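You operate a simulated robot arm through the tools that you are given. There is no shell and no other tool. Be economical: measure what you need, move in short steps, check, and stop when the job is done.

Carry out the task below with a simulated robot arm. There is one attempt and no reset: what you move stays moved.

TASK
Clip the LOSS sheet on the clipboard and ink its box.
Fine: square under the shut clip, head first; prime the marker on the blue pad and stand it back in its cup.
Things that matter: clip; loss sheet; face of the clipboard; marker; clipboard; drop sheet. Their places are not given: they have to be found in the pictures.

It is judged by the outcome, as a careful person would: the job done as asked, and still so three seconds after it is handed in. It fails if anything else is knocked over, pushed out of place, dropped, spilled or broken.

THE ROBOT
A 7-joint arm with a two-finger parallel gripper, fixed in place. Base frame: the origin is at the foot of the arm, x ahead of it, y to its left, z up; the work surface is at about z = 0. Lengths are in mm, angles in degrees, forces in N, time in s.
With the tool pointing down near the work surface it reaches from about 220 to 580 mm from the base axis. Its first joint turns from -66.0 to 66.0 degrees. Payload 2.5 kg.
Tool frame: the origin (TCP) lies between the finger pads and is the grasp point; the fingertips stand 23 mm ahead of it; z points along the fingers, y is the line along which they close. The gripper opens to 94 mm. The fingers are 38 mm wide and 10 mm thick; the gripper's body (54 by 96 mm) begins 39 mm behind the TCP.
Orientation is told as [roll, pitch, yaw] about the base's x, y, z axes, in that order, counted from this pose: with the fingers straight down and closing along the base's y, the tool's x points along the base's -x, its y along +y and its z along -z.

THE INTERFACE
- The arm moves only by the tool step_arm. Its argument "motion" is a list of rows, each an object of numbers (a shift or turn left out is 0, a gripper value left out holds the last): "x", "y", "z": the shift along the tool's x, y, z in mm; "wx", "wy", "wz": the turn, a rotation vector about the tool's x, y, z in degrees; "claw": the opening, from 0 (shut) to 1 (fully open). In form: [{"x": .., "y": .., "z": .., "wx": .., "wy": .., "wz": .., "claw": ..}, ...]. A call has 1 to 10 rows; each row shifts and turns the commanded pose from where the row before left it, along the tool's axes as they then stand. A row lasts 0.2 s, in which the tool goes at most 50 mm and 8.6 degrees; a call with a longer step from one row to the next is refused whole, and so is a gripper value outside its range. A pose out of reach is approached as far as the arm can. The call stops where the force on the tool passes 40 N (or 10 N more than at its start, if that is more) or the arm is blocked; 0.2 s more then pass. The fingers move at their own pace (about 108 mm/s each) and stop on an object; they squeeze with about 37 N. The grip force told is the motor's: it shows also when the fingers shut on nothing. Time passes only in rows, and 0.2 s behind the last, so rows that do not move let the fingers close. It gives the time, the measured TCP pose, the force on the tool (base axes), the opening and the grip force at its end, in the units of the frame above (readings bear some noise).
- Cameras (640 x 400 px; columns grow to the right, rows downward): "scene" is fixed at [84.2, -386.6, 564.8]; the picture's right is [0.99, -0.17, 0.00], its down [-0.06, -0.37, -0.93] and it looks along [0.16, 0.92, -0.37] (base axes); focal length 309 px, centre (320, 200). "wrist" rides on the gripper at [-39, 0, -44] in the tool frame; the picture's right is [0.00, -1.00, 0.00], its down [0.97, 0.00, -0.24] and it looks along [0.24, 0.00, 0.97] (tool axes); focal length 218 px, centre (320, 200).
- capture(camera): a new picture of that camera. No time passes.
- pixel_to_xyz(camera, pixels): for up to 12 pixels [column, row] of the newest picture of that camera ("zoom" is the newest enlarged one), the place [x, y, z] in the base frame of the surface seen there, good to about 3 mm. No time passes.
- inspect(camera, box): a new picture of the part [left, top, right, bottom] of that camera's present view, enlarged. No time passes.
- finish_job(): hands the job in; it is judged then, once.

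Work in short steps. Measure before you move; look again where a grasp or a placing could have gone wrong, and mend it. You have 80 turns and 54 pictures in all, the two below and enlarged ones among them. Open the gripper and draw the arm clear of the work before you hand the job in, unless the task says otherwise; then end with one line.

The tools are called after "Request:" by a JSON object that holds its "method" and its "body". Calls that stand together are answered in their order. step_arm: Moves the arm, as the interface text tells. Its arguments: {"type":"object","properties":{"motion":{"type":"array","items":{"type":"object","properties":{"x":{"type":"number"},"y":{"type":"number"},"z":{"type":"number"},"wx":{"type":"number"},"wy":{"type":"number"},"wz":{"type":"number"},"claw":{"type":"number"}}}}},"required":["motion"]} The other tools are called the same way: capture (camera) takes a picture; pixel_to_xyz (camera, pixels) gives the place of the surface under pixels of a picture; inspect (camera, box) takes an enlarged picture of a part of a camera's view; finish_job () hands the job in.

At the start:

```text
time_s: 0.0
tcp_pos: [253.9, 320.7, 392.8]
ee_rot: [0.0, 0.0, 0.0]
contact_force: [0.1, -0.9, 0.6]
gripper_width: 93.8
finger_force: 0.0
```

scene: 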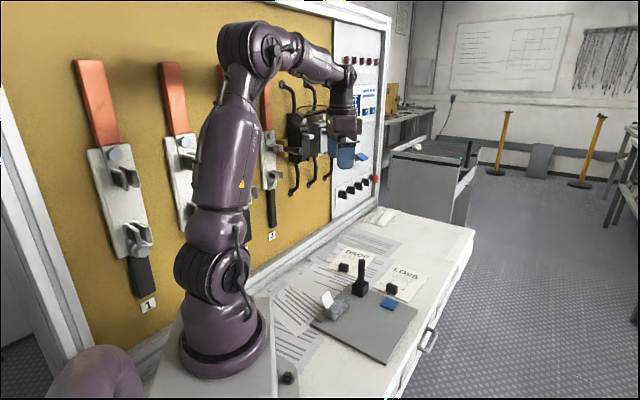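
wrist: 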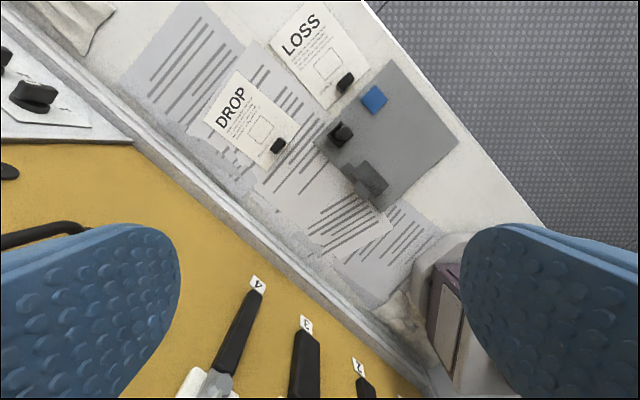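

The pictures show two sheets (LOSS, DROP), a grey board with a blue pad, a marker in a cup, and a clip. I'll take enlarged views.

Request:
{"method": "inspect", "body": {"camera": "scene", "box": [270, 220, 450, 370]}}

Request:
{"method": "inspect", "body": {"camera": "wrist", "box": [180, 0, 480, 220]}}

```text
2.67 times, centred on (360, 295) of scene
```

zoom: 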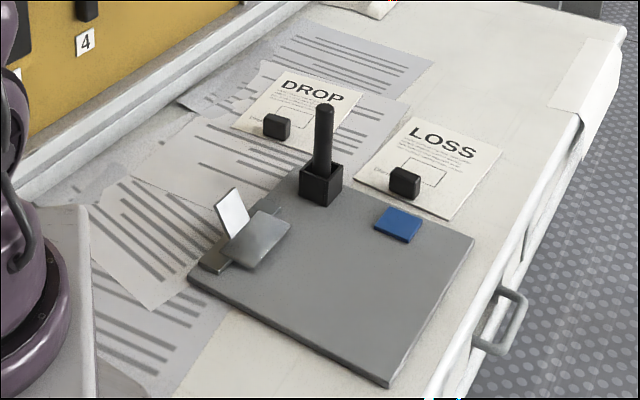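

```text
1.82 times, centred on (330, 110) of wrist
```

zoom: 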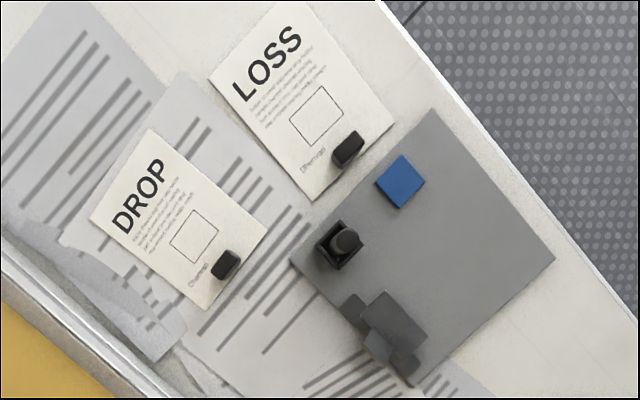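

Measure the main points from the wrist zoom.

Request:
{"method": "pixel_to_xyz", "body": {"camera": "zoom", "pixels": [[212, 78], [280, 4], [394, 124], [316, 198], [348, 144], [318, 92], [343, 118], [318, 145], [292, 118], [400, 182], [348, 240], [330, 262]]}}

Request:
{"method": "pixel_to_xyz", "body": {"camera": "zoom", "pixels": [[434, 110], [553, 260], [412, 384], [292, 260], [384, 294], [426, 330], [402, 372], [362, 336], [352, 308], [376, 372], [408, 360], [392, 318]]}}

Request:
{"method": "inspect", "body": {"camera": "scene", "box": [310, 270, 370, 325]}}

```text
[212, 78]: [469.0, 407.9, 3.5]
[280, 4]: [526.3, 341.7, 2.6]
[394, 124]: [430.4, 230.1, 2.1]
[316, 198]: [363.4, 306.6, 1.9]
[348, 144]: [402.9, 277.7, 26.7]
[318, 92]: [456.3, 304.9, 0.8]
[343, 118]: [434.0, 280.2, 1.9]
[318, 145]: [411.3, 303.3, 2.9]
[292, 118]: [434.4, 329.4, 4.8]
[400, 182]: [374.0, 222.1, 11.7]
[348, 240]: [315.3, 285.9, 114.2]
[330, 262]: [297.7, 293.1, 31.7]
```

```text
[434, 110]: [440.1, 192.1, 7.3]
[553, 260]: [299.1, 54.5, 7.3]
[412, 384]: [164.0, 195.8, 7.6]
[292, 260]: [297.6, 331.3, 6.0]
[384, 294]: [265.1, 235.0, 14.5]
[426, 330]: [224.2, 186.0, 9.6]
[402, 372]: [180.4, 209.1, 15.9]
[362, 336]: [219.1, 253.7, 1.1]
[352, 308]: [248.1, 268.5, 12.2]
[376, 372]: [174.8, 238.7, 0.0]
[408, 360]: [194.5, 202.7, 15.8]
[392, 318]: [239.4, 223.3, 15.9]
```

```text
7.27 times, centred on (340, 298) of scene
```

zoom: 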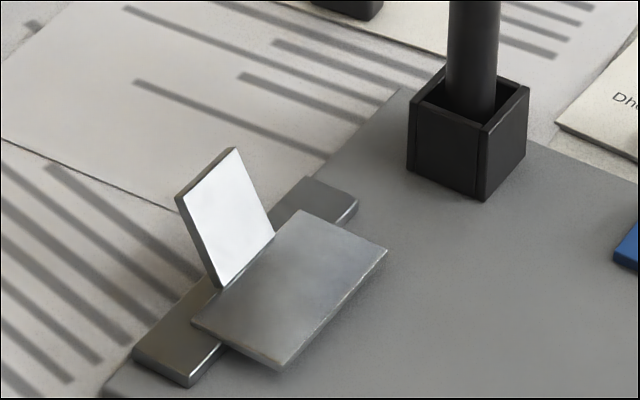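

Request:
{"method": "pixel_to_xyz", "body": {"camera": "zoom", "pixels": [[236, 152], [180, 198], [222, 284], [270, 235], [300, 212], [385, 250], [284, 366], [196, 324], [320, 190], [150, 355], [188, 382], [352, 205]]}}

Request:
{"method": "pixel_to_xyz", "body": {"camera": "zoom", "pixels": [[225, 220], [245, 265], [290, 290], [280, 362], [282, 372], [386, 256], [412, 95], [484, 125], [526, 88], [440, 70], [484, 195], [410, 165]]}}

```text
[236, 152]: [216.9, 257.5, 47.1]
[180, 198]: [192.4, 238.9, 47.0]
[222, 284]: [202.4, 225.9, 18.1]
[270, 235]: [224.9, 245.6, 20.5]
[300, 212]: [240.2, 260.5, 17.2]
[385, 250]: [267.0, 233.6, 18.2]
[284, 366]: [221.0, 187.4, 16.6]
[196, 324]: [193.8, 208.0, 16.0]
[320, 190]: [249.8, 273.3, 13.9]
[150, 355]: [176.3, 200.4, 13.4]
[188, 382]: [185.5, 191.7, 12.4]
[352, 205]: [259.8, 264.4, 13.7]
```

```text
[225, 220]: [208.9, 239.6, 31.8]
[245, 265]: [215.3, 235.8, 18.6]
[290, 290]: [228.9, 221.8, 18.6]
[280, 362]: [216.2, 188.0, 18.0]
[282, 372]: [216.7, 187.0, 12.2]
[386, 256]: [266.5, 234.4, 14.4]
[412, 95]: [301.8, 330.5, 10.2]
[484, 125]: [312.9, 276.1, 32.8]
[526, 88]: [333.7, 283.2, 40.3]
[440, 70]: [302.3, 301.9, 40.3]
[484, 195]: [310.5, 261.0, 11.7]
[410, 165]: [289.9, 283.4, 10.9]
```

The clip sits on the board's edge facing (-x,+y). Its bar is about 105 mm long and its lever leans outward. I'll turn the tool to yaw 45 and lower it over the clip for a close look.

Request:
{"method": "step_arm", "body": {"motion": [{"wz": -7.5}, {"wz": -7.5}, {"wz": -7.5}, {"wz": -7.5}, {"wz": -7.5}, {"wz": -7.5}, {"x": 22, "y": -12, "z": 40}, {"x": 22, "y": -12, "z": 40}, {"x": 22, "y": -12, "z": 40}, {"x": 21, "y": -11, "z": 40}]}}

Request:
{"method": "capture", "body": {"camera": "wrist"}}

```text
time_s: 2.2
tcp_pos: [225.1, 226.5, 229.5]
ee_rot: [0.1, -0.2, 45.1]
contact_force: [-0.4, -0.5, 0.4]
gripper_width: 94.0
finger_force: 0.1
```

```text
48 pictures are left
```

wrist: 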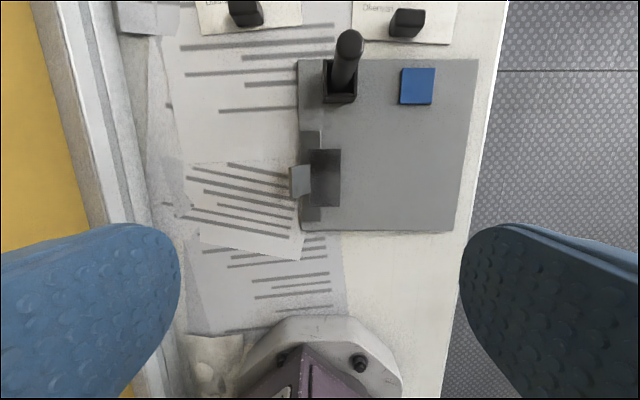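

Request:
{"method": "inspect", "body": {"camera": "scene", "box": [322, 288, 350, 308]}}

Request:
{"method": "inspect", "body": {"camera": "wrist", "box": [280, 120, 360, 240]}}

```text
16.00 times, centred on (336, 298) of scene
```

zoom: 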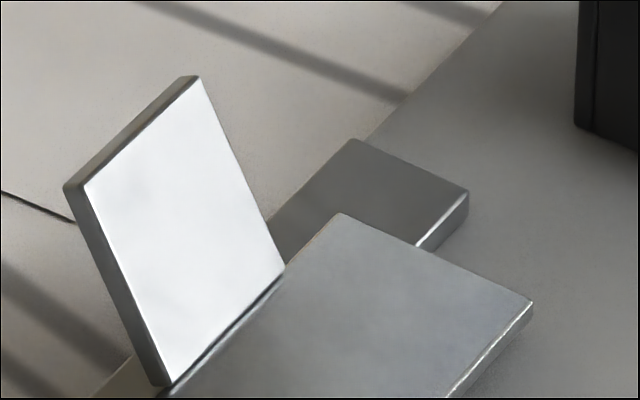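

```text
3.33 times, centred on (320, 180) of wrist
```

zoom: 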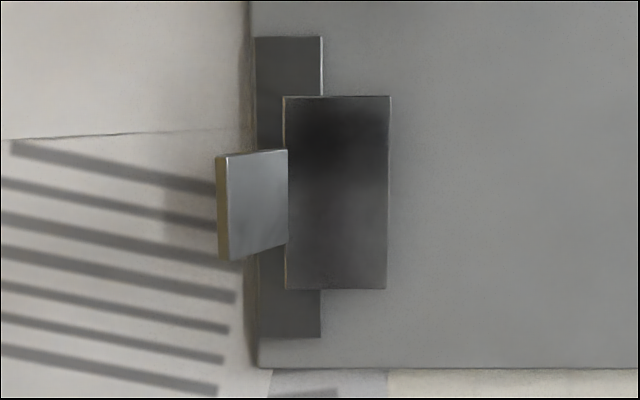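

Request:
{"method": "pixel_to_xyz", "body": {"camera": "zoom", "pixels": [[260, 42], [318, 40], [318, 334], [264, 334], [290, 100], [384, 100], [384, 284], [292, 284], [222, 160], [222, 256], [256, 365], [420, 200]]}}

Request:
{"method": "inspect", "body": {"camera": "wrist", "box": [290, 0, 470, 120]}}

```text
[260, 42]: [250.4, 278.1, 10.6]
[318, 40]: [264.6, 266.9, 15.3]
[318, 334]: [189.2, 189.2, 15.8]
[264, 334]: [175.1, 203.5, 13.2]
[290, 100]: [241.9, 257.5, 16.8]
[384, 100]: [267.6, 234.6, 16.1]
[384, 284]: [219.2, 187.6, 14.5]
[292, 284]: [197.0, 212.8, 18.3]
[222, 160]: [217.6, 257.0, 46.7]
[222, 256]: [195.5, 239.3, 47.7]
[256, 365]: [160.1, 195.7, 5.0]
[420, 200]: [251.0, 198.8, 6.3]
```

```text
3.33 times, centred on (380, 60) of wrist
```

zoom: 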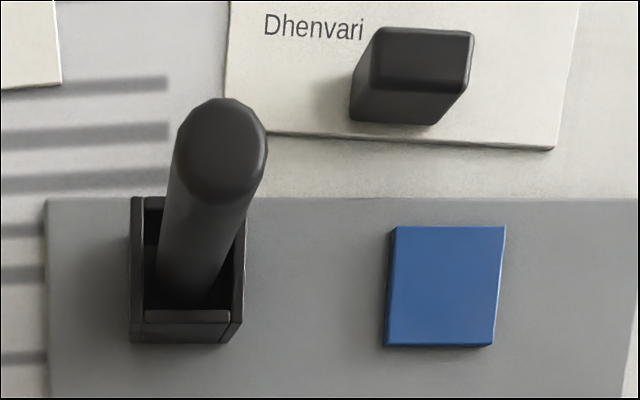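

Request:
{"method": "pixel_to_xyz", "body": {"camera": "zoom", "pixels": [[378, 30], [470, 38], [460, 88], [374, 86], [352, 112], [432, 122], [554, 148], [270, 128], [396, 228], [504, 228], [492, 344], [390, 342]]}}

Request:
{"method": "pixel_to_xyz", "body": {"camera": "zoom", "pixels": [[220, 140], [180, 150], [262, 150], [220, 105], [220, 195], [160, 290], [218, 290], [136, 200], [138, 325], [232, 325], [240, 235], [600, 300]]}}

```text
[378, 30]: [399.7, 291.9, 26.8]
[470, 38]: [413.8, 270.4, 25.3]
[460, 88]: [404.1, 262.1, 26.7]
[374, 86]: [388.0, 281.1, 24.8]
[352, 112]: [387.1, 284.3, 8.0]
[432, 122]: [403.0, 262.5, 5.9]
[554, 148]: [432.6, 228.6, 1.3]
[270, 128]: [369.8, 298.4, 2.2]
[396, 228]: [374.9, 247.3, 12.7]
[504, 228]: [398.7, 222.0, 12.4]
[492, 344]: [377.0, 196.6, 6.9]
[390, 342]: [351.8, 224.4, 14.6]
```

```text
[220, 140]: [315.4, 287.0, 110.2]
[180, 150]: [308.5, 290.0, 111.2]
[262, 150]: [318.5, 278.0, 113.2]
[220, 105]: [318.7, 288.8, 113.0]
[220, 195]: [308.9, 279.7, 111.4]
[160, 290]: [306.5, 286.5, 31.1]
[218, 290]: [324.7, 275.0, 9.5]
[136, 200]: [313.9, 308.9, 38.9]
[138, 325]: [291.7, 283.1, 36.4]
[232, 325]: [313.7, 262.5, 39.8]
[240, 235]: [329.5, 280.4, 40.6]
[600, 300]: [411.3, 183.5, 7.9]
```

I'll close the gripper and lower it in front of the lever's inner face. Then I'll push the lever outward.

Request:
{"method": "step_arm", "body": {"motion": [{"claw": 0, "y": -5}, {"z": 40}, {"z": 40}, {"z": 40}, {"z": 40}, {"z": 14}]}}

Request:
{"method": "step_arm", "body": {"motion": [{"y": 6}, {"y": 6}, {"y": 6}]}}

Request:
{"method": "inspect", "body": {"camera": "scene", "box": [300, 260, 380, 320]}}

```text
time_s: 3.6
tcp_pos: [229.3, 222.2, 58.6]
ee_rot: [0.1, 0.1, 44.9]
contact_force: [-0.3, 0.2, -0.2]
gripper_width: 0.0
finger_force: 37.1
```

```text
time_s: 4.4
tcp_pos: [217.2, 234.4, 59.2]
ee_rot: [-0.1, 0.0, 45.0]
contact_force: [0.6, -0.9, -0.6]
gripper_width: 0.0
finger_force: 37.2
```

```text
6.67 times, centred on (340, 290) of scene
```

zoom: 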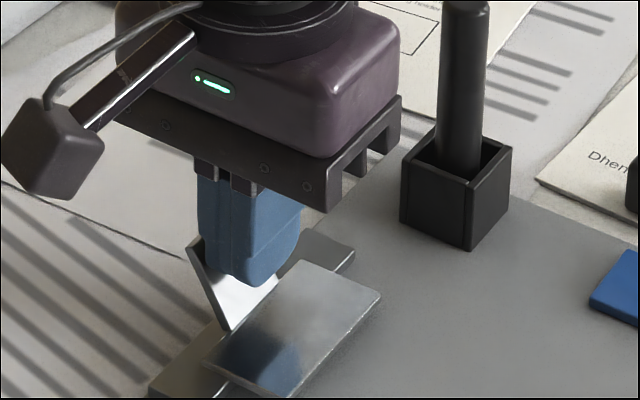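

Contact is just about to begin, and there's no force yet. I'll lower a little and keep pushing outward.

Request:
{"method": "step_arm", "body": {"motion": [{"z": 4, "y": 3}, {"y": 5}, {"y": 5}, {"y": 5}]}}

Request:
{"method": "inspect", "body": {"camera": "scene", "box": [300, 260, 380, 320]}}

```text
time_s: 5.4
tcp_pos: [203.7, 248.3, 55.2]
ee_rot: [0.0, 0.0, 44.9]
contact_force: [0.3, -0.7, 0.6]
gripper_width: 0.1
finger_force: 36.8
```

```text
6.67 times, centred on (340, 290) of scene
```

zoom: 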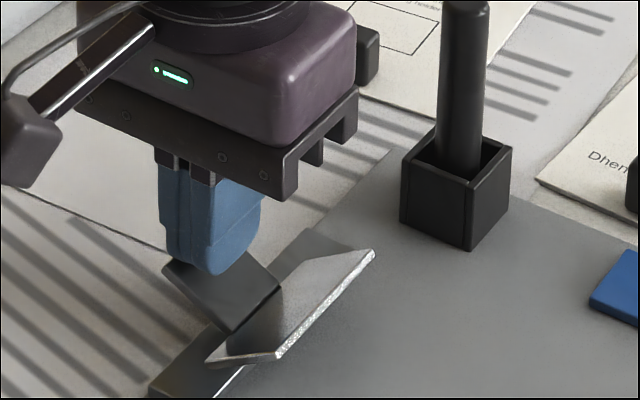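

The jaw is lifting with little force. I'll keep pushing the lever outward and down.

Request:
{"method": "step_arm", "body": {"motion": [{"y": 4, "z": 3}, {"y": 2, "z": 4}, {"z": 4}, {"z": 3}]}}

Request:
{"method": "inspect", "body": {"camera": "scene", "box": [300, 260, 380, 320]}}

```text
time_s: 6.5
tcp_pos: [199.9, 251.6, 43.4]
ee_rot: [-0.1, 0.0, 45.0]
contact_force: [-3.4, -2.7, 17.8]
gripper_width: 0.0
finger_force: 37.2
stopped in row 4: the force on the tool passed its limit (the readings are from after the stop); the commanded pose is now the measured one
```

```text
6.67 times, centred on (340, 290) of scene
```

zoom: 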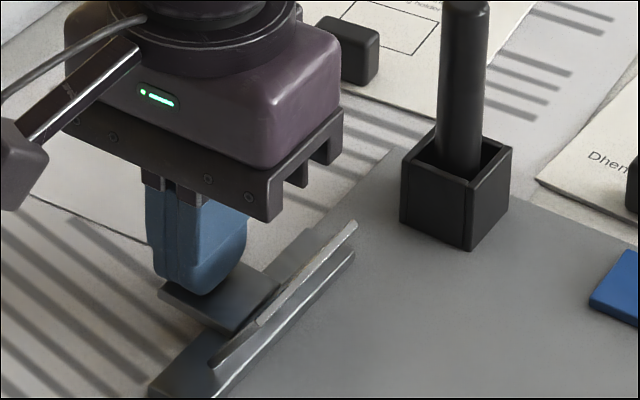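

The lever is down at its stop and the jaw stands open. I'll lift straight up and see whether it stays open.

Request:
{"method": "step_arm", "body": {"motion": [{"z": -10}, {"z": -30}, {"z": -40}, {"z": -40}]}}

Request:
{"method": "inspect", "body": {"camera": "scene", "box": [300, 260, 380, 320]}}

```text
time_s: 7.5
tcp_pos: [200.6, 254.2, 162.6]
ee_rot: [-0.1, 0.0, 45.0]
contact_force: [0.0, 0.1, 0.2]
gripper_width: 0.3
finger_force: 37.3
```

```text
6.67 times, centred on (340, 290) of scene
```

zoom: 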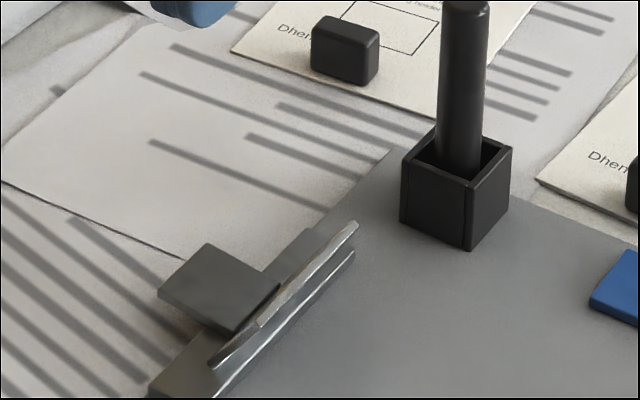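

It stays open. Now for the LOSS sheet: I'll rise, turn the tool to yaw -45 and open the fingers.

Request:
{"method": "step_arm", "body": {"motion": [{"z": -6, "wz": 8.5, "claw": 0.6}, {"z": -6, "wz": 8.5}, {"z": -6, "wz": 8.5}, {"z": -6, "wz": 8.5}, {"z": -6, "wz": 8.5}, {"z": -6, "wz": 8.5}, {"z": -6, "wz": 8.5}, {"z": -6, "wz": 8.5}, {"z": -6, "wz": 8.5}, {"z": -6, "wz": 8.5}]}}

```text
time_s: 9.7
tcp_pos: [199.4, 251.6, 222.0]
ee_rot: [-0.1, -0.1, -40.2]
contact_force: [-0.4, 1.1, 0.0]
gripper_width: 56.4
finger_force: 0.1
```

Request:
{"method": "step_arm", "body": {"motion": [{"wz": 4.8}, {"x": -25, "y": 32}, {"x": -25, "y": 32}, {"x": -25, "y": 32}, {"x": -25, "y": 32}, {"x": -25.6, "y": 32.9}, {"z": 40}, {"z": 20}]}}

Request:
{"method": "capture", "body": {"camera": "wrist"}}

```text
time_s: 11.5
tcp_pos: [402.1, 277.5, 162.2]
ee_rot: [0.0, 0.0, -44.7]
contact_force: [0.8, 0.6, 1.5]
gripper_width: 56.4
finger_force: 0.1
```

```text
40 pictures are left
```

wrist: 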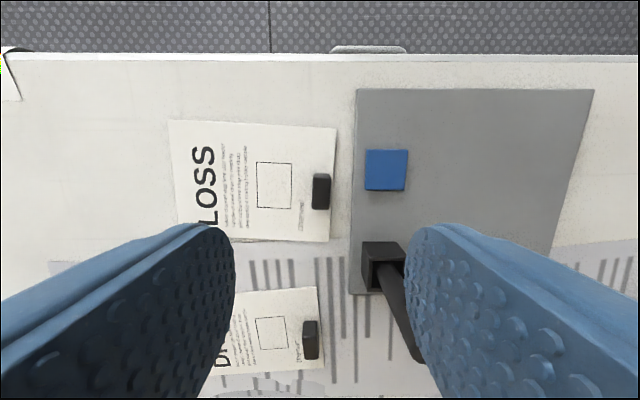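

Request:
{"method": "inspect", "body": {"camera": "wrist", "box": [160, 90, 360, 250]}}

```text
2.50 times, centred on (260, 170) of wrist
```

zoom: 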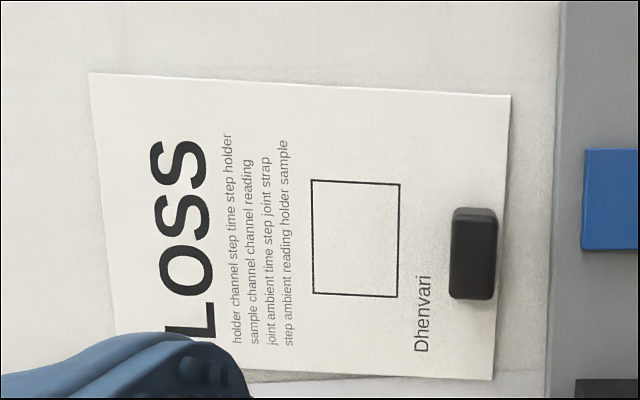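

Request:
{"method": "pixel_to_xyz", "body": {"camera": "zoom", "pixels": [[92, 76], [300, 86], [508, 98], [500, 240], [491, 376], [312, 181], [399, 186], [397, 297], [313, 293], [355, 239], [250, 368], [400, 376]]}}

Request:
{"method": "pixel_to_xyz", "body": {"camera": "zoom", "pixels": [[460, 215], [488, 215], [490, 292], [458, 290], [474, 255], [474, 230], [474, 280], [560, 60], [552, 300], [585, 152], [585, 246], [630, 200]]}}

```text
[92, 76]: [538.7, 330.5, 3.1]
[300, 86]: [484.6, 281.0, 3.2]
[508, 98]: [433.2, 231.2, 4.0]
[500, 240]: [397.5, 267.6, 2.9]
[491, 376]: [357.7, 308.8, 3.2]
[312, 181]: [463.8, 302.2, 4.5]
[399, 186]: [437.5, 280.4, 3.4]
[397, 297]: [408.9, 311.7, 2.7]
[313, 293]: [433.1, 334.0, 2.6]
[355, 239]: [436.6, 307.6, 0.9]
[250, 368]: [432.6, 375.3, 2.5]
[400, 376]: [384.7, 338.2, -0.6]
```

```text
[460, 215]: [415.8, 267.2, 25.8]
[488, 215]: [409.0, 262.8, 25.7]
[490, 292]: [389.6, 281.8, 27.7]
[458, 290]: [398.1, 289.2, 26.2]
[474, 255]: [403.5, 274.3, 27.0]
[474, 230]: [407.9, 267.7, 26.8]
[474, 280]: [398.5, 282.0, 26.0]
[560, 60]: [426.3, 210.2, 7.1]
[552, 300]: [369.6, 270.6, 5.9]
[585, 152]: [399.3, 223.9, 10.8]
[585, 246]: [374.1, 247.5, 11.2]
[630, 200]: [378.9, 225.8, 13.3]
```

Sheet: heading about 43°, 145 × 108 mm, with the grip block at about (402.5, 275) near its foot. I'll descend onto the block at yaw -47 with a modest opening.

Request:
{"method": "step_arm", "body": {"motion": [{"wz": 2.2, "x": -1.7, "y": -1.1, "claw": 0.4}, {"z": 40}, {"z": 40}, {"z": 30}]}}

Request:
{"method": "inspect", "body": {"camera": "wrist", "box": [160, 90, 480, 390]}}

```text
time_s: 12.5
tcp_pos: [402.3, 275.5, 52.4]
ee_rot: [0.1, 0.0, -47.0]
contact_force: [0.2, 0.5, -0.1]
gripper_width: 37.6
finger_force: 0.1
```

```text
1.33 times, centred on (320, 240) of wrist
```

zoom: 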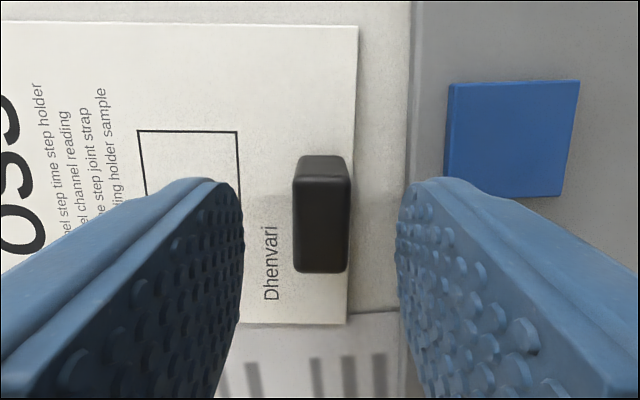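

The block is centred between the fingers. I'll trim the yaw by 0.7°, descend and grip.

Request:
{"method": "step_arm", "body": {"motion": [{"wz": 0.7, "z": 12}, {"z": 10}, {"claw": 0}, {}, {}]}}

Request:
{"method": "step_arm", "body": {"motion": [{"z": -10}, {"z": -20}]}}

Request:
{"method": "capture", "body": {"camera": "scene"}}

```text
time_s: 13.7
tcp_pos: [403.1, 275.2, 31.5]
ee_rot: [0.0, 0.1, -47.7]
contact_force: [0.2, 0.8, 0.5]
gripper_width: 15.0
finger_force: 36.7
```

```text
time_s: 14.3
tcp_pos: [402.7, 275.4, 61.3]
ee_rot: [0.0, -0.1, -47.7]
contact_force: [-0.3, 0.7, 0.1]
gripper_width: 19.0
finger_force: 0.1
```

```text
37 pictures are left
```

scene: 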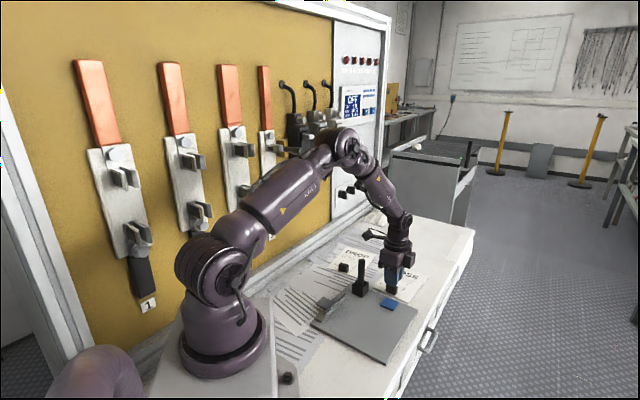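

The gripper reads 19 mm with no grip force, so it probably loosened when the claw value was left out. I'll look.

Request:
{"method": "inspect", "body": {"camera": "scene", "box": [340, 230, 440, 310]}}

Request:
{"method": "capture", "body": {"camera": "wrist"}}

```text
5.00 times, centred on (390, 270) of scene
```

zoom: 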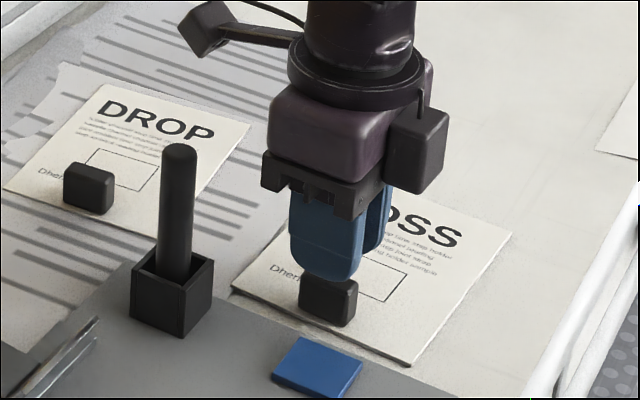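

```text
35 pictures are left
```

wrist: 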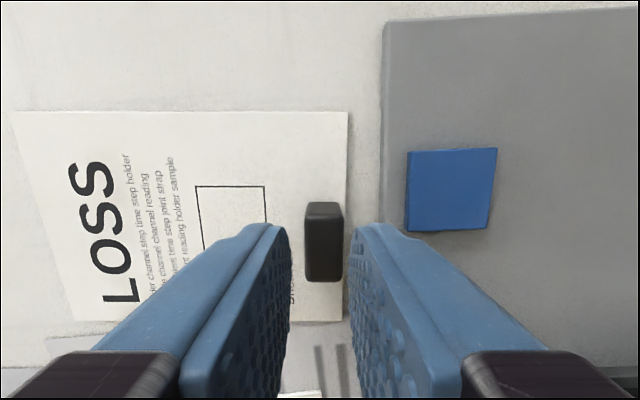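

The sheet is still lying in place, square to the tool. I'll regrip and send claw 0 explicitly in every row.

Request:
{"method": "step_arm", "body": {"motion": [{"z": 15, "claw": 0.4}, {"z": 15, "claw": 0.4}, {"claw": 0}, {"claw": 0}, {"claw": 0}, {"claw": 0}]}}

Request:
{"method": "step_arm", "body": {"motion": [{"z": -3, "claw": 0}, {"z": -6, "claw": 0}, {"z": -6, "claw": 0}]}}

```text
time_s: 15.7
tcp_pos: [403.2, 275.9, 30.0]
ee_rot: [0.0, 0.1, -47.7]
contact_force: [-0.2, 0.4, 0.2]
gripper_width: 15.3
finger_force: 37.1
```

```text
time_s: 16.5
tcp_pos: [403.1, 276.7, 45.6]
ee_rot: [0.0, 0.0, -47.7]
contact_force: [0.1, -0.3, -0.1]
gripper_width: 15.4
finger_force: 37.3
```

The grip holds at 15.4 mm. I'll lift well above the marker (top at z 114) and carry the sheet to the open side of the board.

Request:
{"method": "step_arm", "body": {"motion": [{"z": -30, "claw": 0}, {"z": -30, "claw": 0}, {"z": -35, "claw": 0}, {"z": -35, "claw": 0}, {"claw": 0}]}}

Request:
{"method": "step_arm", "body": {"motion": [{"x": -15, "y": -20, "claw": 0}, {"x": -20, "y": -27, "claw": 0}, {"x": -24, "y": -31, "claw": 0}, {"x": -24, "y": -31, "claw": 0}, {"x": -20, "y": -27, "claw": 0}, {"x": -15.4, "y": -20.3, "claw": 0}, {"claw": 0}]}}

Request:
{"method": "capture", "body": {"camera": "scene"}}

```text
time_s: 17.7
tcp_pos: [401.7, 276.3, 176.0]
ee_rot: [-0.1, 0.0, -47.7]
contact_force: [0.1, 0.6, 0.7]
gripper_width: 15.1
finger_force: 36.9
```

```text
time_s: 19.3
tcp_pos: [366.0, 84.1, 175.9]
ee_rot: [0.0, 0.1, -47.6]
contact_force: [-0.7, -1.3, -0.8]
gripper_width: 15.3
finger_force: 36.5
```

```text
34 pictures are left
```

scene: 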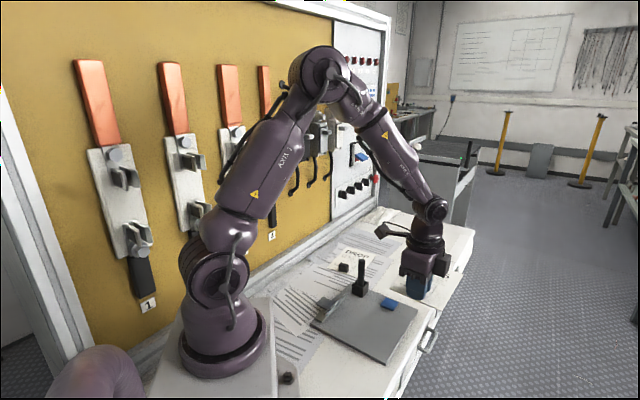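

Request:
{"method": "inspect", "body": {"camera": "scene", "box": [370, 200, 490, 330]}}

Request:
{"method": "capture", "body": {"camera": "wrist"}}

```text
3.08 times, centred on (430, 265) of scene
```

zoom: 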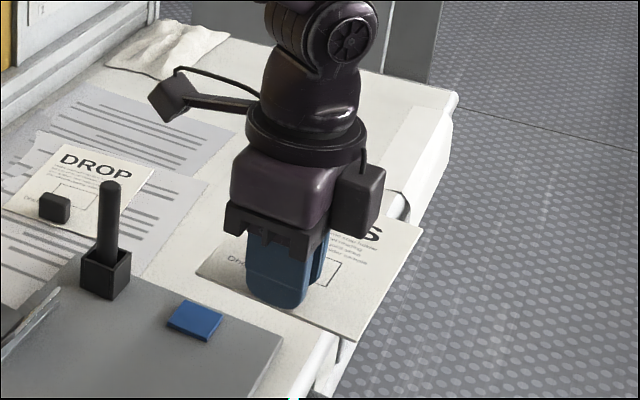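

```text
32 pictures are left
```

wrist: 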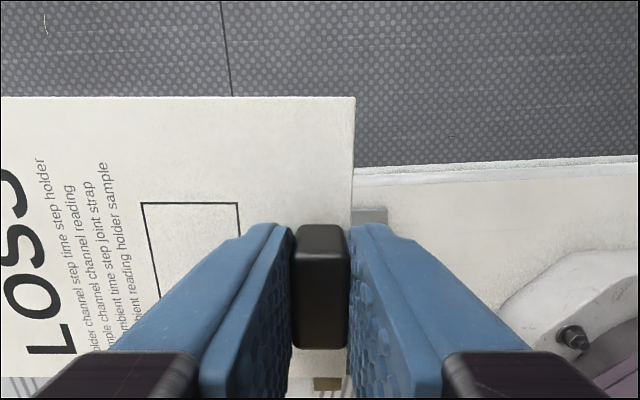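

The sheet hangs level in the grip. I'll turn it +92.7° so the head faces the clip.

Request:
{"method": "step_arm", "body": {"motion": [{"wz": -5, "claw": 0}, {"wz": -8, "claw": 0}, {"wz": -8.4, "claw": 0}, {"wz": -8.4, "claw": 0}, {"wz": -8.4, "claw": 0}, {"wz": -8.4, "claw": 0}, {"wz": -8.4, "claw": 0}, {"wz": -8.4, "claw": 0}, {"wz": -8.4, "claw": 0}, {"wz": -8.4, "claw": 0}]}}

Request:
{"method": "step_arm", "body": {"motion": [{"wz": -7, "claw": 0}, {"wz": -5.4, "claw": 0}, {"claw": 0}]}}

Request:
{"method": "capture", "body": {"camera": "wrist"}}

```text
time_s: 21.5
tcp_pos: [365.6, 82.0, 175.9]
ee_rot: [0.1, 0.0, 32.7]
contact_force: [0.8, -0.1, -0.5]
gripper_width: 14.9
finger_force: 36.5
```

```text
time_s: 22.3
tcp_pos: [366.9, 83.2, 175.9]
ee_rot: [0.0, 0.0, 44.9]
contact_force: [0.3, 0.5, -1.0]
gripper_width: 15.3
finger_force: 37.2
```

```text
31 pictures are left
```

wrist: 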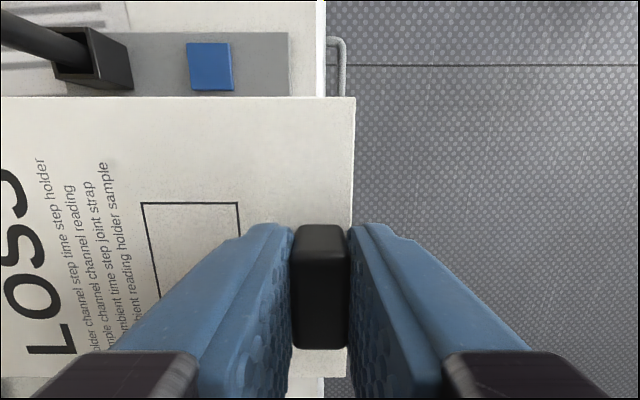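

The sheet edge and the board edge are parallel in the picture. I'll lower the sheet over the board, in front of the clip.

Request:
{"method": "step_arm", "body": {"motion": [{"z": 30, "claw": 0}, {"z": 35, "claw": 0}, {"z": 35, "claw": 0}, {"z": 20, "claw": 0}, {"z": 13, "claw": 0}, {"claw": 0}]}}

Request:
{"method": "inspect", "body": {"camera": "scene", "box": [300, 260, 430, 360]}}

Request:
{"method": "capture", "body": {"camera": "wrist"}}

```text
time_s: 23.7
tcp_pos: [368.0, 84.0, 43.1]
ee_rot: [0.0, 0.0, 44.9]
contact_force: [-0.1, 0.1, -0.2]
gripper_width: 15.0
finger_force: 36.7
```

```text
4.00 times, centred on (365, 310) of scene
```

zoom: 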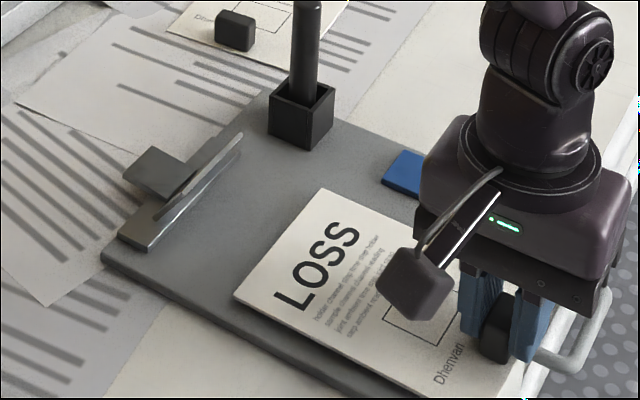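

```text
29 pictures are left
```

wrist: 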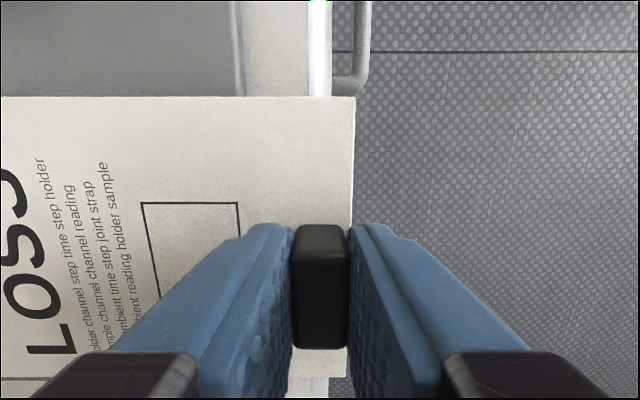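

Request:
{"method": "pixel_to_xyz", "body": {"camera": "zoom", "pixels": [[318, 192], [240, 297], [280, 244], [152, 246], [241, 150], [238, 136], [160, 218], [200, 176], [103, 252], [180, 300], [380, 178], [420, 207]]}}

```text
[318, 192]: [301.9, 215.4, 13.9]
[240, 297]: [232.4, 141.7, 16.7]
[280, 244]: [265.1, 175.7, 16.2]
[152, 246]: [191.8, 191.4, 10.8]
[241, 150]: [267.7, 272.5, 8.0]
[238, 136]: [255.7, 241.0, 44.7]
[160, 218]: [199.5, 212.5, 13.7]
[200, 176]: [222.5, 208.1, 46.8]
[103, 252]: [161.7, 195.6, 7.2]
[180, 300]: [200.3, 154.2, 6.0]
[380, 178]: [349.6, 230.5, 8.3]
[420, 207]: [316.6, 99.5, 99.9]
```

The head is at n≈62.6 and the bar face at n≈0. The sheet centre sits about 3 mm short of the clip centre sideways. I'll lower slightly, shift sideways 3 mm and slide in 50 mm.

Request:
{"method": "step_arm", "body": {"motion": [{"x": -3, "z": 3.5, "claw": 0}, {"y": 10, "claw": 0}, {"y": 12, "claw": 0}, {"y": 12, "claw": 0}, {"y": 10, "claw": 0}, {"y": 6, "claw": 0}, {"claw": 0}]}}

Request:
{"method": "inspect", "body": {"camera": "scene", "box": [300, 260, 400, 340]}}

```text
time_s: 25.3
tcp_pos: [334.3, 120.1, 38.9]
ee_rot: [0.0, -0.1, 44.9]
contact_force: [-0.4, -0.6, -0.5]
gripper_width: 15.4
finger_force: 36.3
```

```text
5.00 times, centred on (350, 300) of scene
```

zoom: 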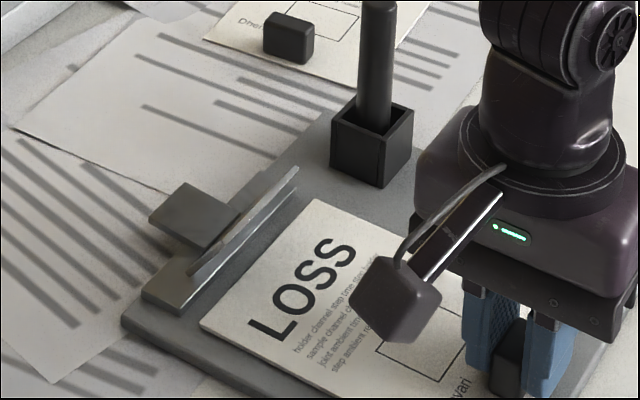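

Request:
{"method": "pixel_to_xyz", "body": {"camera": "zoom", "pixels": [[316, 204], [204, 322], [285, 236], [235, 288], [186, 306], [150, 295], [290, 200], [270, 216], [340, 224], [260, 352], [125, 322], [290, 172]]}}

```text
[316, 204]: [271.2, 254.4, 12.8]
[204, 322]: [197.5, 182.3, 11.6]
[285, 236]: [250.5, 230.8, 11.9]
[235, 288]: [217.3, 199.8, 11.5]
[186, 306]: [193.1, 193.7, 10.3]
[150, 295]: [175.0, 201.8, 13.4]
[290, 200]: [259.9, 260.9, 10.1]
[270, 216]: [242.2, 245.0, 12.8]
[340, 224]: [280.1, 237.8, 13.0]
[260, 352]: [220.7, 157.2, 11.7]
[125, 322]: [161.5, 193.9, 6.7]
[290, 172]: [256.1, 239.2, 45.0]
```

The head is at n≈12 and centred at s≈320, with the clip at 321. I'll slide 7 mm more and set it down.

Request:
{"method": "step_arm", "body": {"motion": [{"y": 4, "claw": 0}, {"y": 3.5, "x": -0.7, "claw": 0}, {"z": 1, "claw": 0}, {"z": 1, "claw": 0}, {"claw": 0}]}}

Request:
{"method": "inspect", "body": {"camera": "scene", "box": [300, 270, 380, 330]}}

```text
time_s: 26.5
tcp_pos: [329.0, 127.3, 38.4]
ee_rot: [-0.1, 0.0, 44.9]
contact_force: [-7.2, -3.6, 37.7]
gripper_width: 15.0
finger_force: 37.3
```

```text
6.67 times, centred on (340, 300) of scene
```

zoom: 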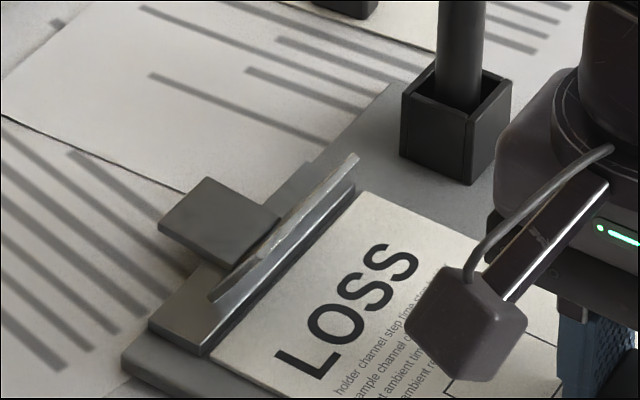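

The sheet is pressing on the board (38 N). I'll ease up and release.

Request:
{"method": "step_arm", "body": {"motion": [{"z": -1, "claw": 0}, {"z": -0.3, "claw": 0}, {"claw": 0.3}, {"claw": 0.3}]}}

Request:
{"method": "step_arm", "body": {"motion": [{"z": -15, "claw": 0.3}, {"z": -35, "claw": 0.3}, {"z": -40, "claw": 0.3}, {"z": -40, "claw": 0}, {"claw": 0}]}}

Request:
{"method": "inspect", "body": {"camera": "scene", "box": [300, 260, 430, 360]}}

Request:
{"method": "capture", "body": {"camera": "wrist"}}

```text
time_s: 27.5
tcp_pos: [329.2, 126.2, 38.4]
ee_rot: [0.1, 0.1, 44.9]
contact_force: [0.3, 0.0, -0.4]
gripper_width: 28.0
finger_force: 0.1
```

```text
time_s: 28.7
tcp_pos: [329.5, 126.4, 169.7]
ee_rot: [0.0, 0.0, 44.9]
contact_force: [1.4, 0.5, 1.0]
gripper_width: 0.0
finger_force: 37.1
```

```text
4.00 times, centred on (365, 310) of scene
```

zoom: 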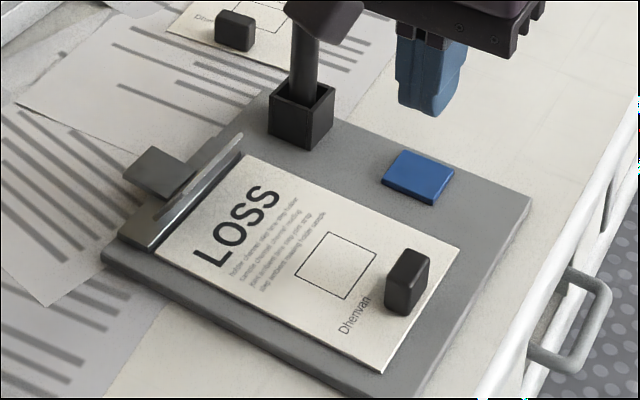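

```text
25 pictures are left
```

wrist: 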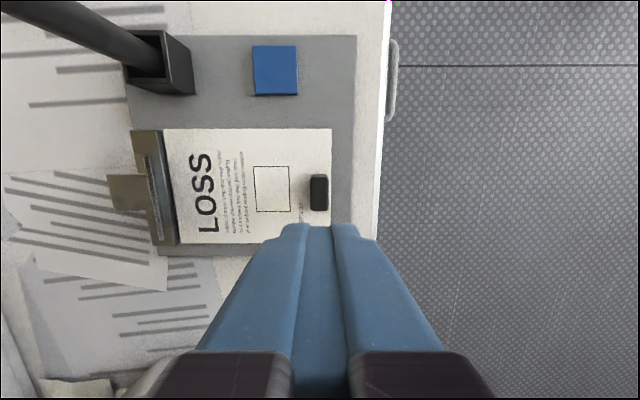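

The sheet lies square with its head just in front of the bar. Now I'll shut the clip: go behind the raised jaw with closed fingers and push it inward.

Request:
{"method": "step_arm", "body": {"motion": [{"y": 40, "x": 1, "claw": 0}, {"y": 45, "claw": 0}, {"y": 45, "claw": 0}, {"y": 45, "claw": 0}, {"z": 40, "claw": 0}, {"z": 40, "claw": 0}, {"z": 25, "claw": 0}, {"z": 8, "claw": 0}, {"claw": 0}]}}

Request:
{"method": "step_arm", "body": {"motion": [{"y": -5, "claw": 0}, {"y": -5, "claw": 0}, {"y": -5, "claw": 0}, {"y": -5, "claw": 0}, {"y": -4, "claw": 0}, {"y": -4, "claw": 0}]}}

Request:
{"method": "inspect", "body": {"camera": "scene", "box": [300, 260, 380, 320]}}

```text
time_s: 30.7
tcp_pos: [204.0, 249.7, 55.4]
ee_rot: [0.0, 0.0, 44.9]
contact_force: [0.3, -0.5, -0.6]
gripper_width: 0.0
finger_force: 37.0
```

```text
time_s: 32.1
tcp_pos: [224.5, 229.9, 55.5]
ee_rot: [0.0, 0.0, 44.9]
contact_force: [-0.4, 0.1, 0.3]
gripper_width: 0.2
finger_force: 37.1
```

```text
6.67 times, centred on (340, 290) of scene
```

zoom: 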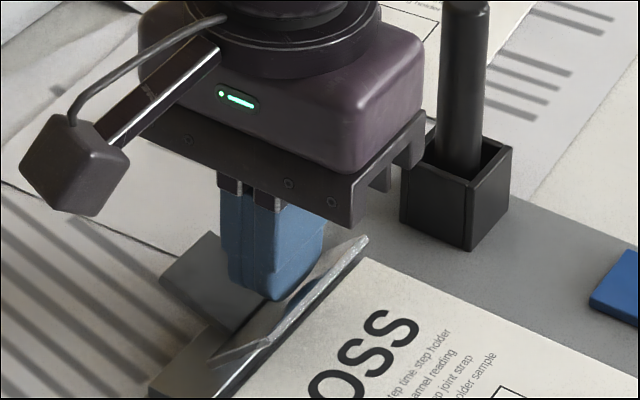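

The jaw is coming down. I'll keep going inward, then press down.

Request:
{"method": "step_arm", "body": {"motion": [{"y": -5, "claw": 0}, {"y": -5, "z": 1, "claw": 0}, {"y": -4, "z": 3, "claw": 0}, {"y": -1, "z": 4, "claw": 0}, {"z": 3, "claw": 0}]}}

Request:
{"method": "inspect", "body": {"camera": "scene", "box": [300, 260, 380, 320]}}

```text
time_s: 33.3
tcp_pos: [235.7, 218.4, 44.7]
ee_rot: [0.0, 0.0, 44.9]
contact_force: [1.3, 0.3, 0.7]
gripper_width: 0.2
finger_force: 36.7
```

```text
6.67 times, centred on (340, 290) of scene
```

zoom: 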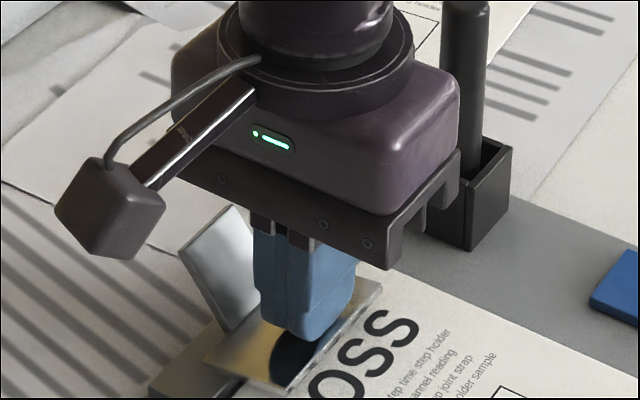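

The lever is back up and the jaw is nearly flat. I'll press down lightly to seat it, then lift away.

Request:
{"method": "step_arm", "body": {"motion": [{"z": 1.5, "y": -1, "claw": 0}, {"z": 1.5, "claw": 0}, {"z": 1, "claw": 0}]}}

Request:
{"method": "step_arm", "body": {"motion": [{"z": -10, "claw": 0}, {"z": -40, "claw": 0}, {"z": -40, "claw": 0}, {"z": -40, "claw": 0}, {"y": -30, "claw": 0}, {"y": -30, "claw": 0.4}, {"claw": 0.4}]}}

Request:
{"method": "inspect", "body": {"camera": "scene", "box": [300, 260, 430, 360]}}

Request:
{"method": "capture", "body": {"camera": "wrist"}}

```text
time_s: 34.1
tcp_pos: [235.8, 217.7, 39.8]
ee_rot: [0.0, 0.0, 44.9]
contact_force: [-1.2, 0.0, -0.3]
gripper_width: 0.0
finger_force: 37.7
```

```text
time_s: 35.7
tcp_pos: [277.6, 175.7, 170.6]
ee_rot: [0.0, -0.1, 44.9]
contact_force: [0.1, 0.3, -0.1]
gripper_width: 37.4
finger_force: 0.1
```

```text
4.00 times, centred on (365, 310) of scene
```

zoom: 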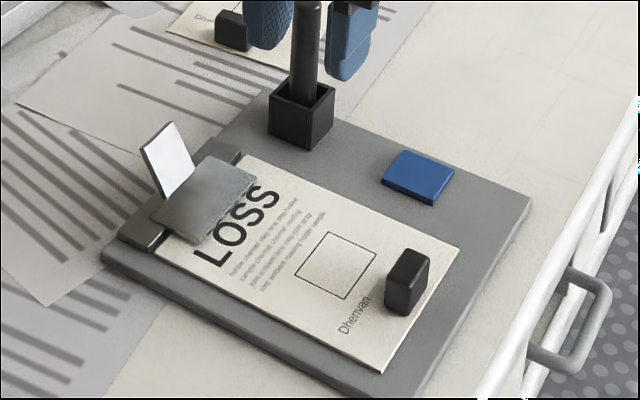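

```text
21 pictures are left
```

wrist: 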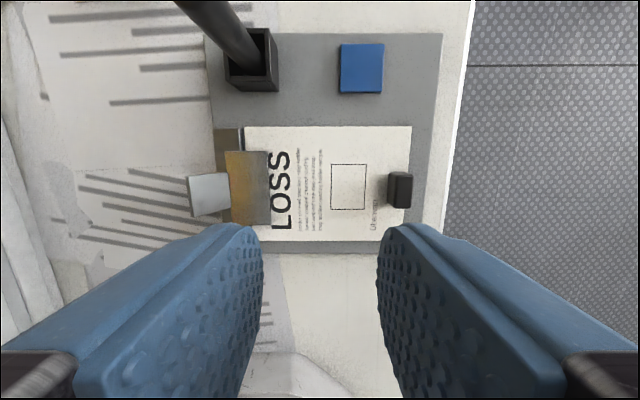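

Request:
{"method": "inspect", "body": {"camera": "scene", "box": [322, 285, 370, 320]}}

Request:
{"method": "pixel_to_xyz", "body": {"camera": "wrist", "pixels": [[332, 165], [366, 165], [366, 209], [332, 209], [349, 187], [362, 67], [343, 46], [382, 90], [410, 128], [404, 240], [270, 127], [262, 240]]}}

Request:
{"method": "pixel_to_xyz", "body": {"camera": "zoom", "pixels": [[200, 200], [300, 220], [260, 120], [320, 240], [200, 340], [120, 300]]}}

```text
11.43 times, centred on (346, 302) of scene
```

zoom: 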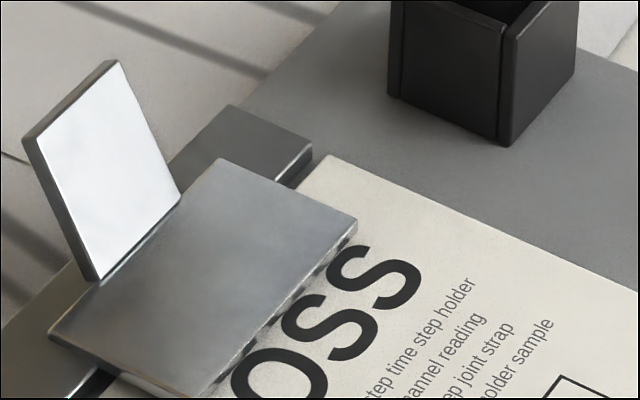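

```text
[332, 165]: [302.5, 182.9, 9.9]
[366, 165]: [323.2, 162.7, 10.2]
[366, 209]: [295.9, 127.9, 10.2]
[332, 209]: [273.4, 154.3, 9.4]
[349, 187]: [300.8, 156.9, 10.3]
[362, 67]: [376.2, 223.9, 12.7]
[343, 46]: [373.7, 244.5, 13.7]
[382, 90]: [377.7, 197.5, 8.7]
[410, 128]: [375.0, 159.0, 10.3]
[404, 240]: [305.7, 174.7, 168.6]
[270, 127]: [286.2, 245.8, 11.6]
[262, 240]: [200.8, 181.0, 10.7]
```

```text
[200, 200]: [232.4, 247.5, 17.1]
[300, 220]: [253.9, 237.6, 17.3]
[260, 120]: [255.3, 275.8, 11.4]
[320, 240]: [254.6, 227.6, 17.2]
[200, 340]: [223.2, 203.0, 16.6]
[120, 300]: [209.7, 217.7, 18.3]
```

The clip is shut on the sheet, with the head tucked up at the bar. Now the marker: I'll move above it (centre about (313.5, 284.5), top z 113) and check.

Request:
{"method": "step_arm", "body": {"motion": [{"x": -26, "y": 13, "claw": 0.5}, {"x": -26, "y": 13, "claw": 0.5}, {"x": -26, "y": 13, "claw": 0.5}, {"x": -24.4, "y": 12.5, "claw": 0.5}, {"z": 22, "claw": 0.5}, {"claw": 0.5}]}}

Request:
{"method": "capture", "body": {"camera": "wrist"}}

```text
time_s: 37.1
tcp_pos: [313.8, 284.3, 148.5]
ee_rot: [0.0, 0.1, 44.8]
contact_force: [0.0, 1.2, 0.2]
gripper_width: 47.3
finger_force: 0.1
```

```text
19 pictures are left
```

wrist: 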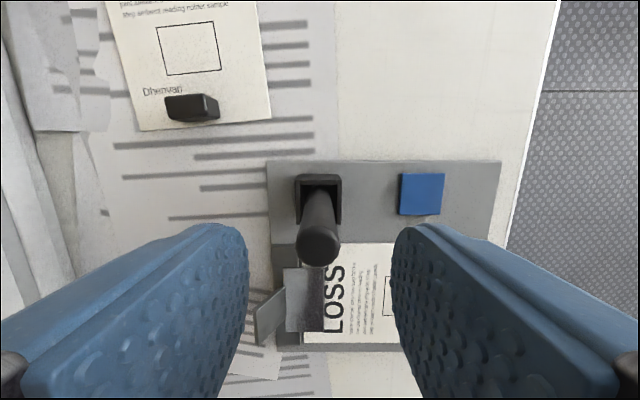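

Request:
{"method": "pixel_to_xyz", "body": {"camera": "wrist", "pixels": [[318, 243], [318, 232], [318, 258], [300, 245], [336, 245], [318, 178], [318, 222], [420, 195], [404, 178], [440, 210]]}}

Request:
{"method": "step_arm", "body": {"motion": [{"z": 30, "claw": 0.5}, {"z": 25, "claw": 0.5}, {"z": 13, "claw": 0.5}, {"claw": 0.5}]}}

```text
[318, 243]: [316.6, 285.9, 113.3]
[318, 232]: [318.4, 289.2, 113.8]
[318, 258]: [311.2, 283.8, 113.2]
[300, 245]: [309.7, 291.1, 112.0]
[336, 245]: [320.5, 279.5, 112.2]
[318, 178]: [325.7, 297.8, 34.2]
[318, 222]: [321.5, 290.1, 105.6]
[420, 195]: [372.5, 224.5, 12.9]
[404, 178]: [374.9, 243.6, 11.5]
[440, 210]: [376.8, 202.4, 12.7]
```

```text
time_s: 38.1
tcp_pos: [312.8, 284.6, 80.6]
ee_rot: [0.0, 0.0, 44.9]
contact_force: [0.6, -0.5, 0.4]
gripper_width: 47.0
finger_force: 0.0
```

The marker centre is about 2 mm further along +u, so I'll shift there and grip.

Request:
{"method": "step_arm", "body": {"motion": [{"x": -2, "claw": 0.5}, {"claw": 0}, {"claw": 0}, {"claw": 0}, {"claw": 0}]}}

Request:
{"method": "step_arm", "body": {"motion": [{"z": -10, "claw": 0}, {"z": -20, "claw": 0}, {"z": -25, "claw": 0}, {"z": -15, "claw": 0}, {"claw": 0}]}}

Request:
{"method": "inspect", "body": {"camera": "scene", "box": [310, 210, 420, 310]}}

```text
time_s: 39.3
tcp_pos: [315.0, 284.7, 80.4]
ee_rot: [0.0, -0.1, 45.0]
contact_force: [0.9, -1.2, 0.7]
gripper_width: 17.4
finger_force: 36.7
```

```text
time_s: 40.5
tcp_pos: [316.0, 286.8, 151.3]
ee_rot: [0.0, -0.1, 44.8]
contact_force: [0.0, 0.2, -0.3]
gripper_width: 17.5
finger_force: 36.6
```

```text
4.00 times, centred on (365, 260) of scene
```

zoom: 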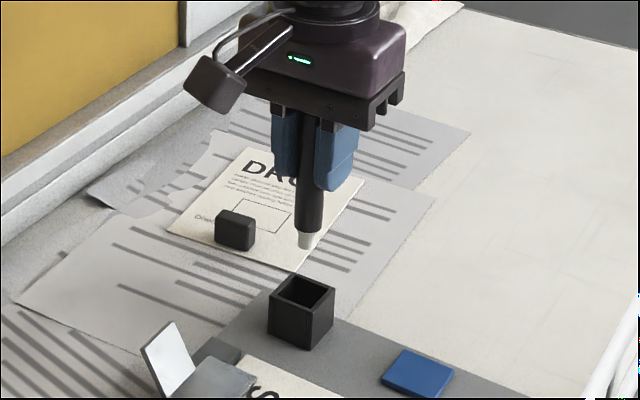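

Request:
{"method": "pixel_to_xyz", "body": {"camera": "zoom", "pixels": [[305, 246], [305, 236], [309, 215], [311, 150], [308, 240], [300, 240], [313, 240], [330, 300], [300, 290]]}}

```text
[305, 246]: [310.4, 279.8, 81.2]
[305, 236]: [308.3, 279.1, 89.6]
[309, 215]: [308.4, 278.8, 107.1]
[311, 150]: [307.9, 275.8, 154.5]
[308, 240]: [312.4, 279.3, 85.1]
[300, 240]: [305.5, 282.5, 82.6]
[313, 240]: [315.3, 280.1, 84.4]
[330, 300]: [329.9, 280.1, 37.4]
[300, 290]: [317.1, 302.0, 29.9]
```

The marker is out. Its tip is about 71 mm below the TCP. I'll move over the pad centre (375.5, 224, top z 12.7) and come down close.

Request:
{"method": "step_arm", "body": {"motion": [{"y": -25, "x": 0.6, "claw": 0}, {"y": -35, "x": 1, "claw": 0}, {"y": -26.5, "x": 0.7, "claw": 0}, {"z": 30, "claw": 0}, {"z": 25, "claw": 0}, {"z": 7, "claw": 0}, {"claw": 0}]}}

Request:
{"method": "inspect", "body": {"camera": "scene", "box": [350, 250, 430, 320]}}

```text
time_s: 42.1
tcp_pos: [375.6, 223.1, 88.6]
ee_rot: [0.0, 0.0, 44.9]
contact_force: [0.7, -0.1, 0.1]
gripper_width: 17.4
finger_force: 36.9
```

```text
5.71 times, centred on (390, 285) of scene
```

zoom: 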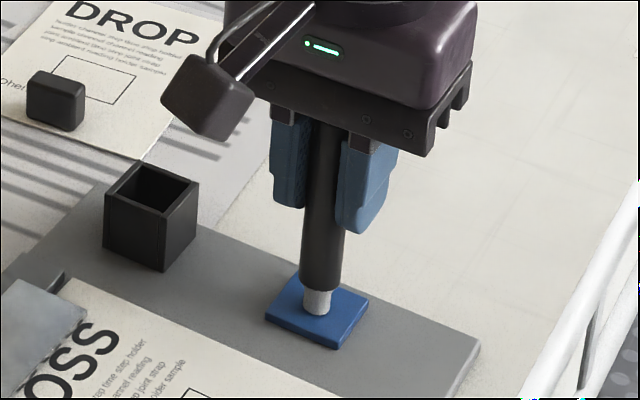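

The tip is just above the pad's centre. I'll step down gently until it touches.

Request:
{"method": "step_arm", "body": {"motion": [{"z": 1.5, "claw": 0}, {"z": 1, "claw": 0}, {"z": 1, "claw": 0}]}}

```text
time_s: 42.9
tcp_pos: [375.8, 224.1, 85.6]
ee_rot: [-0.2, 0.0, 45.0]
contact_force: [-6.9, -3.7, 26.4]
gripper_width: 17.6
finger_force: 36.7
```

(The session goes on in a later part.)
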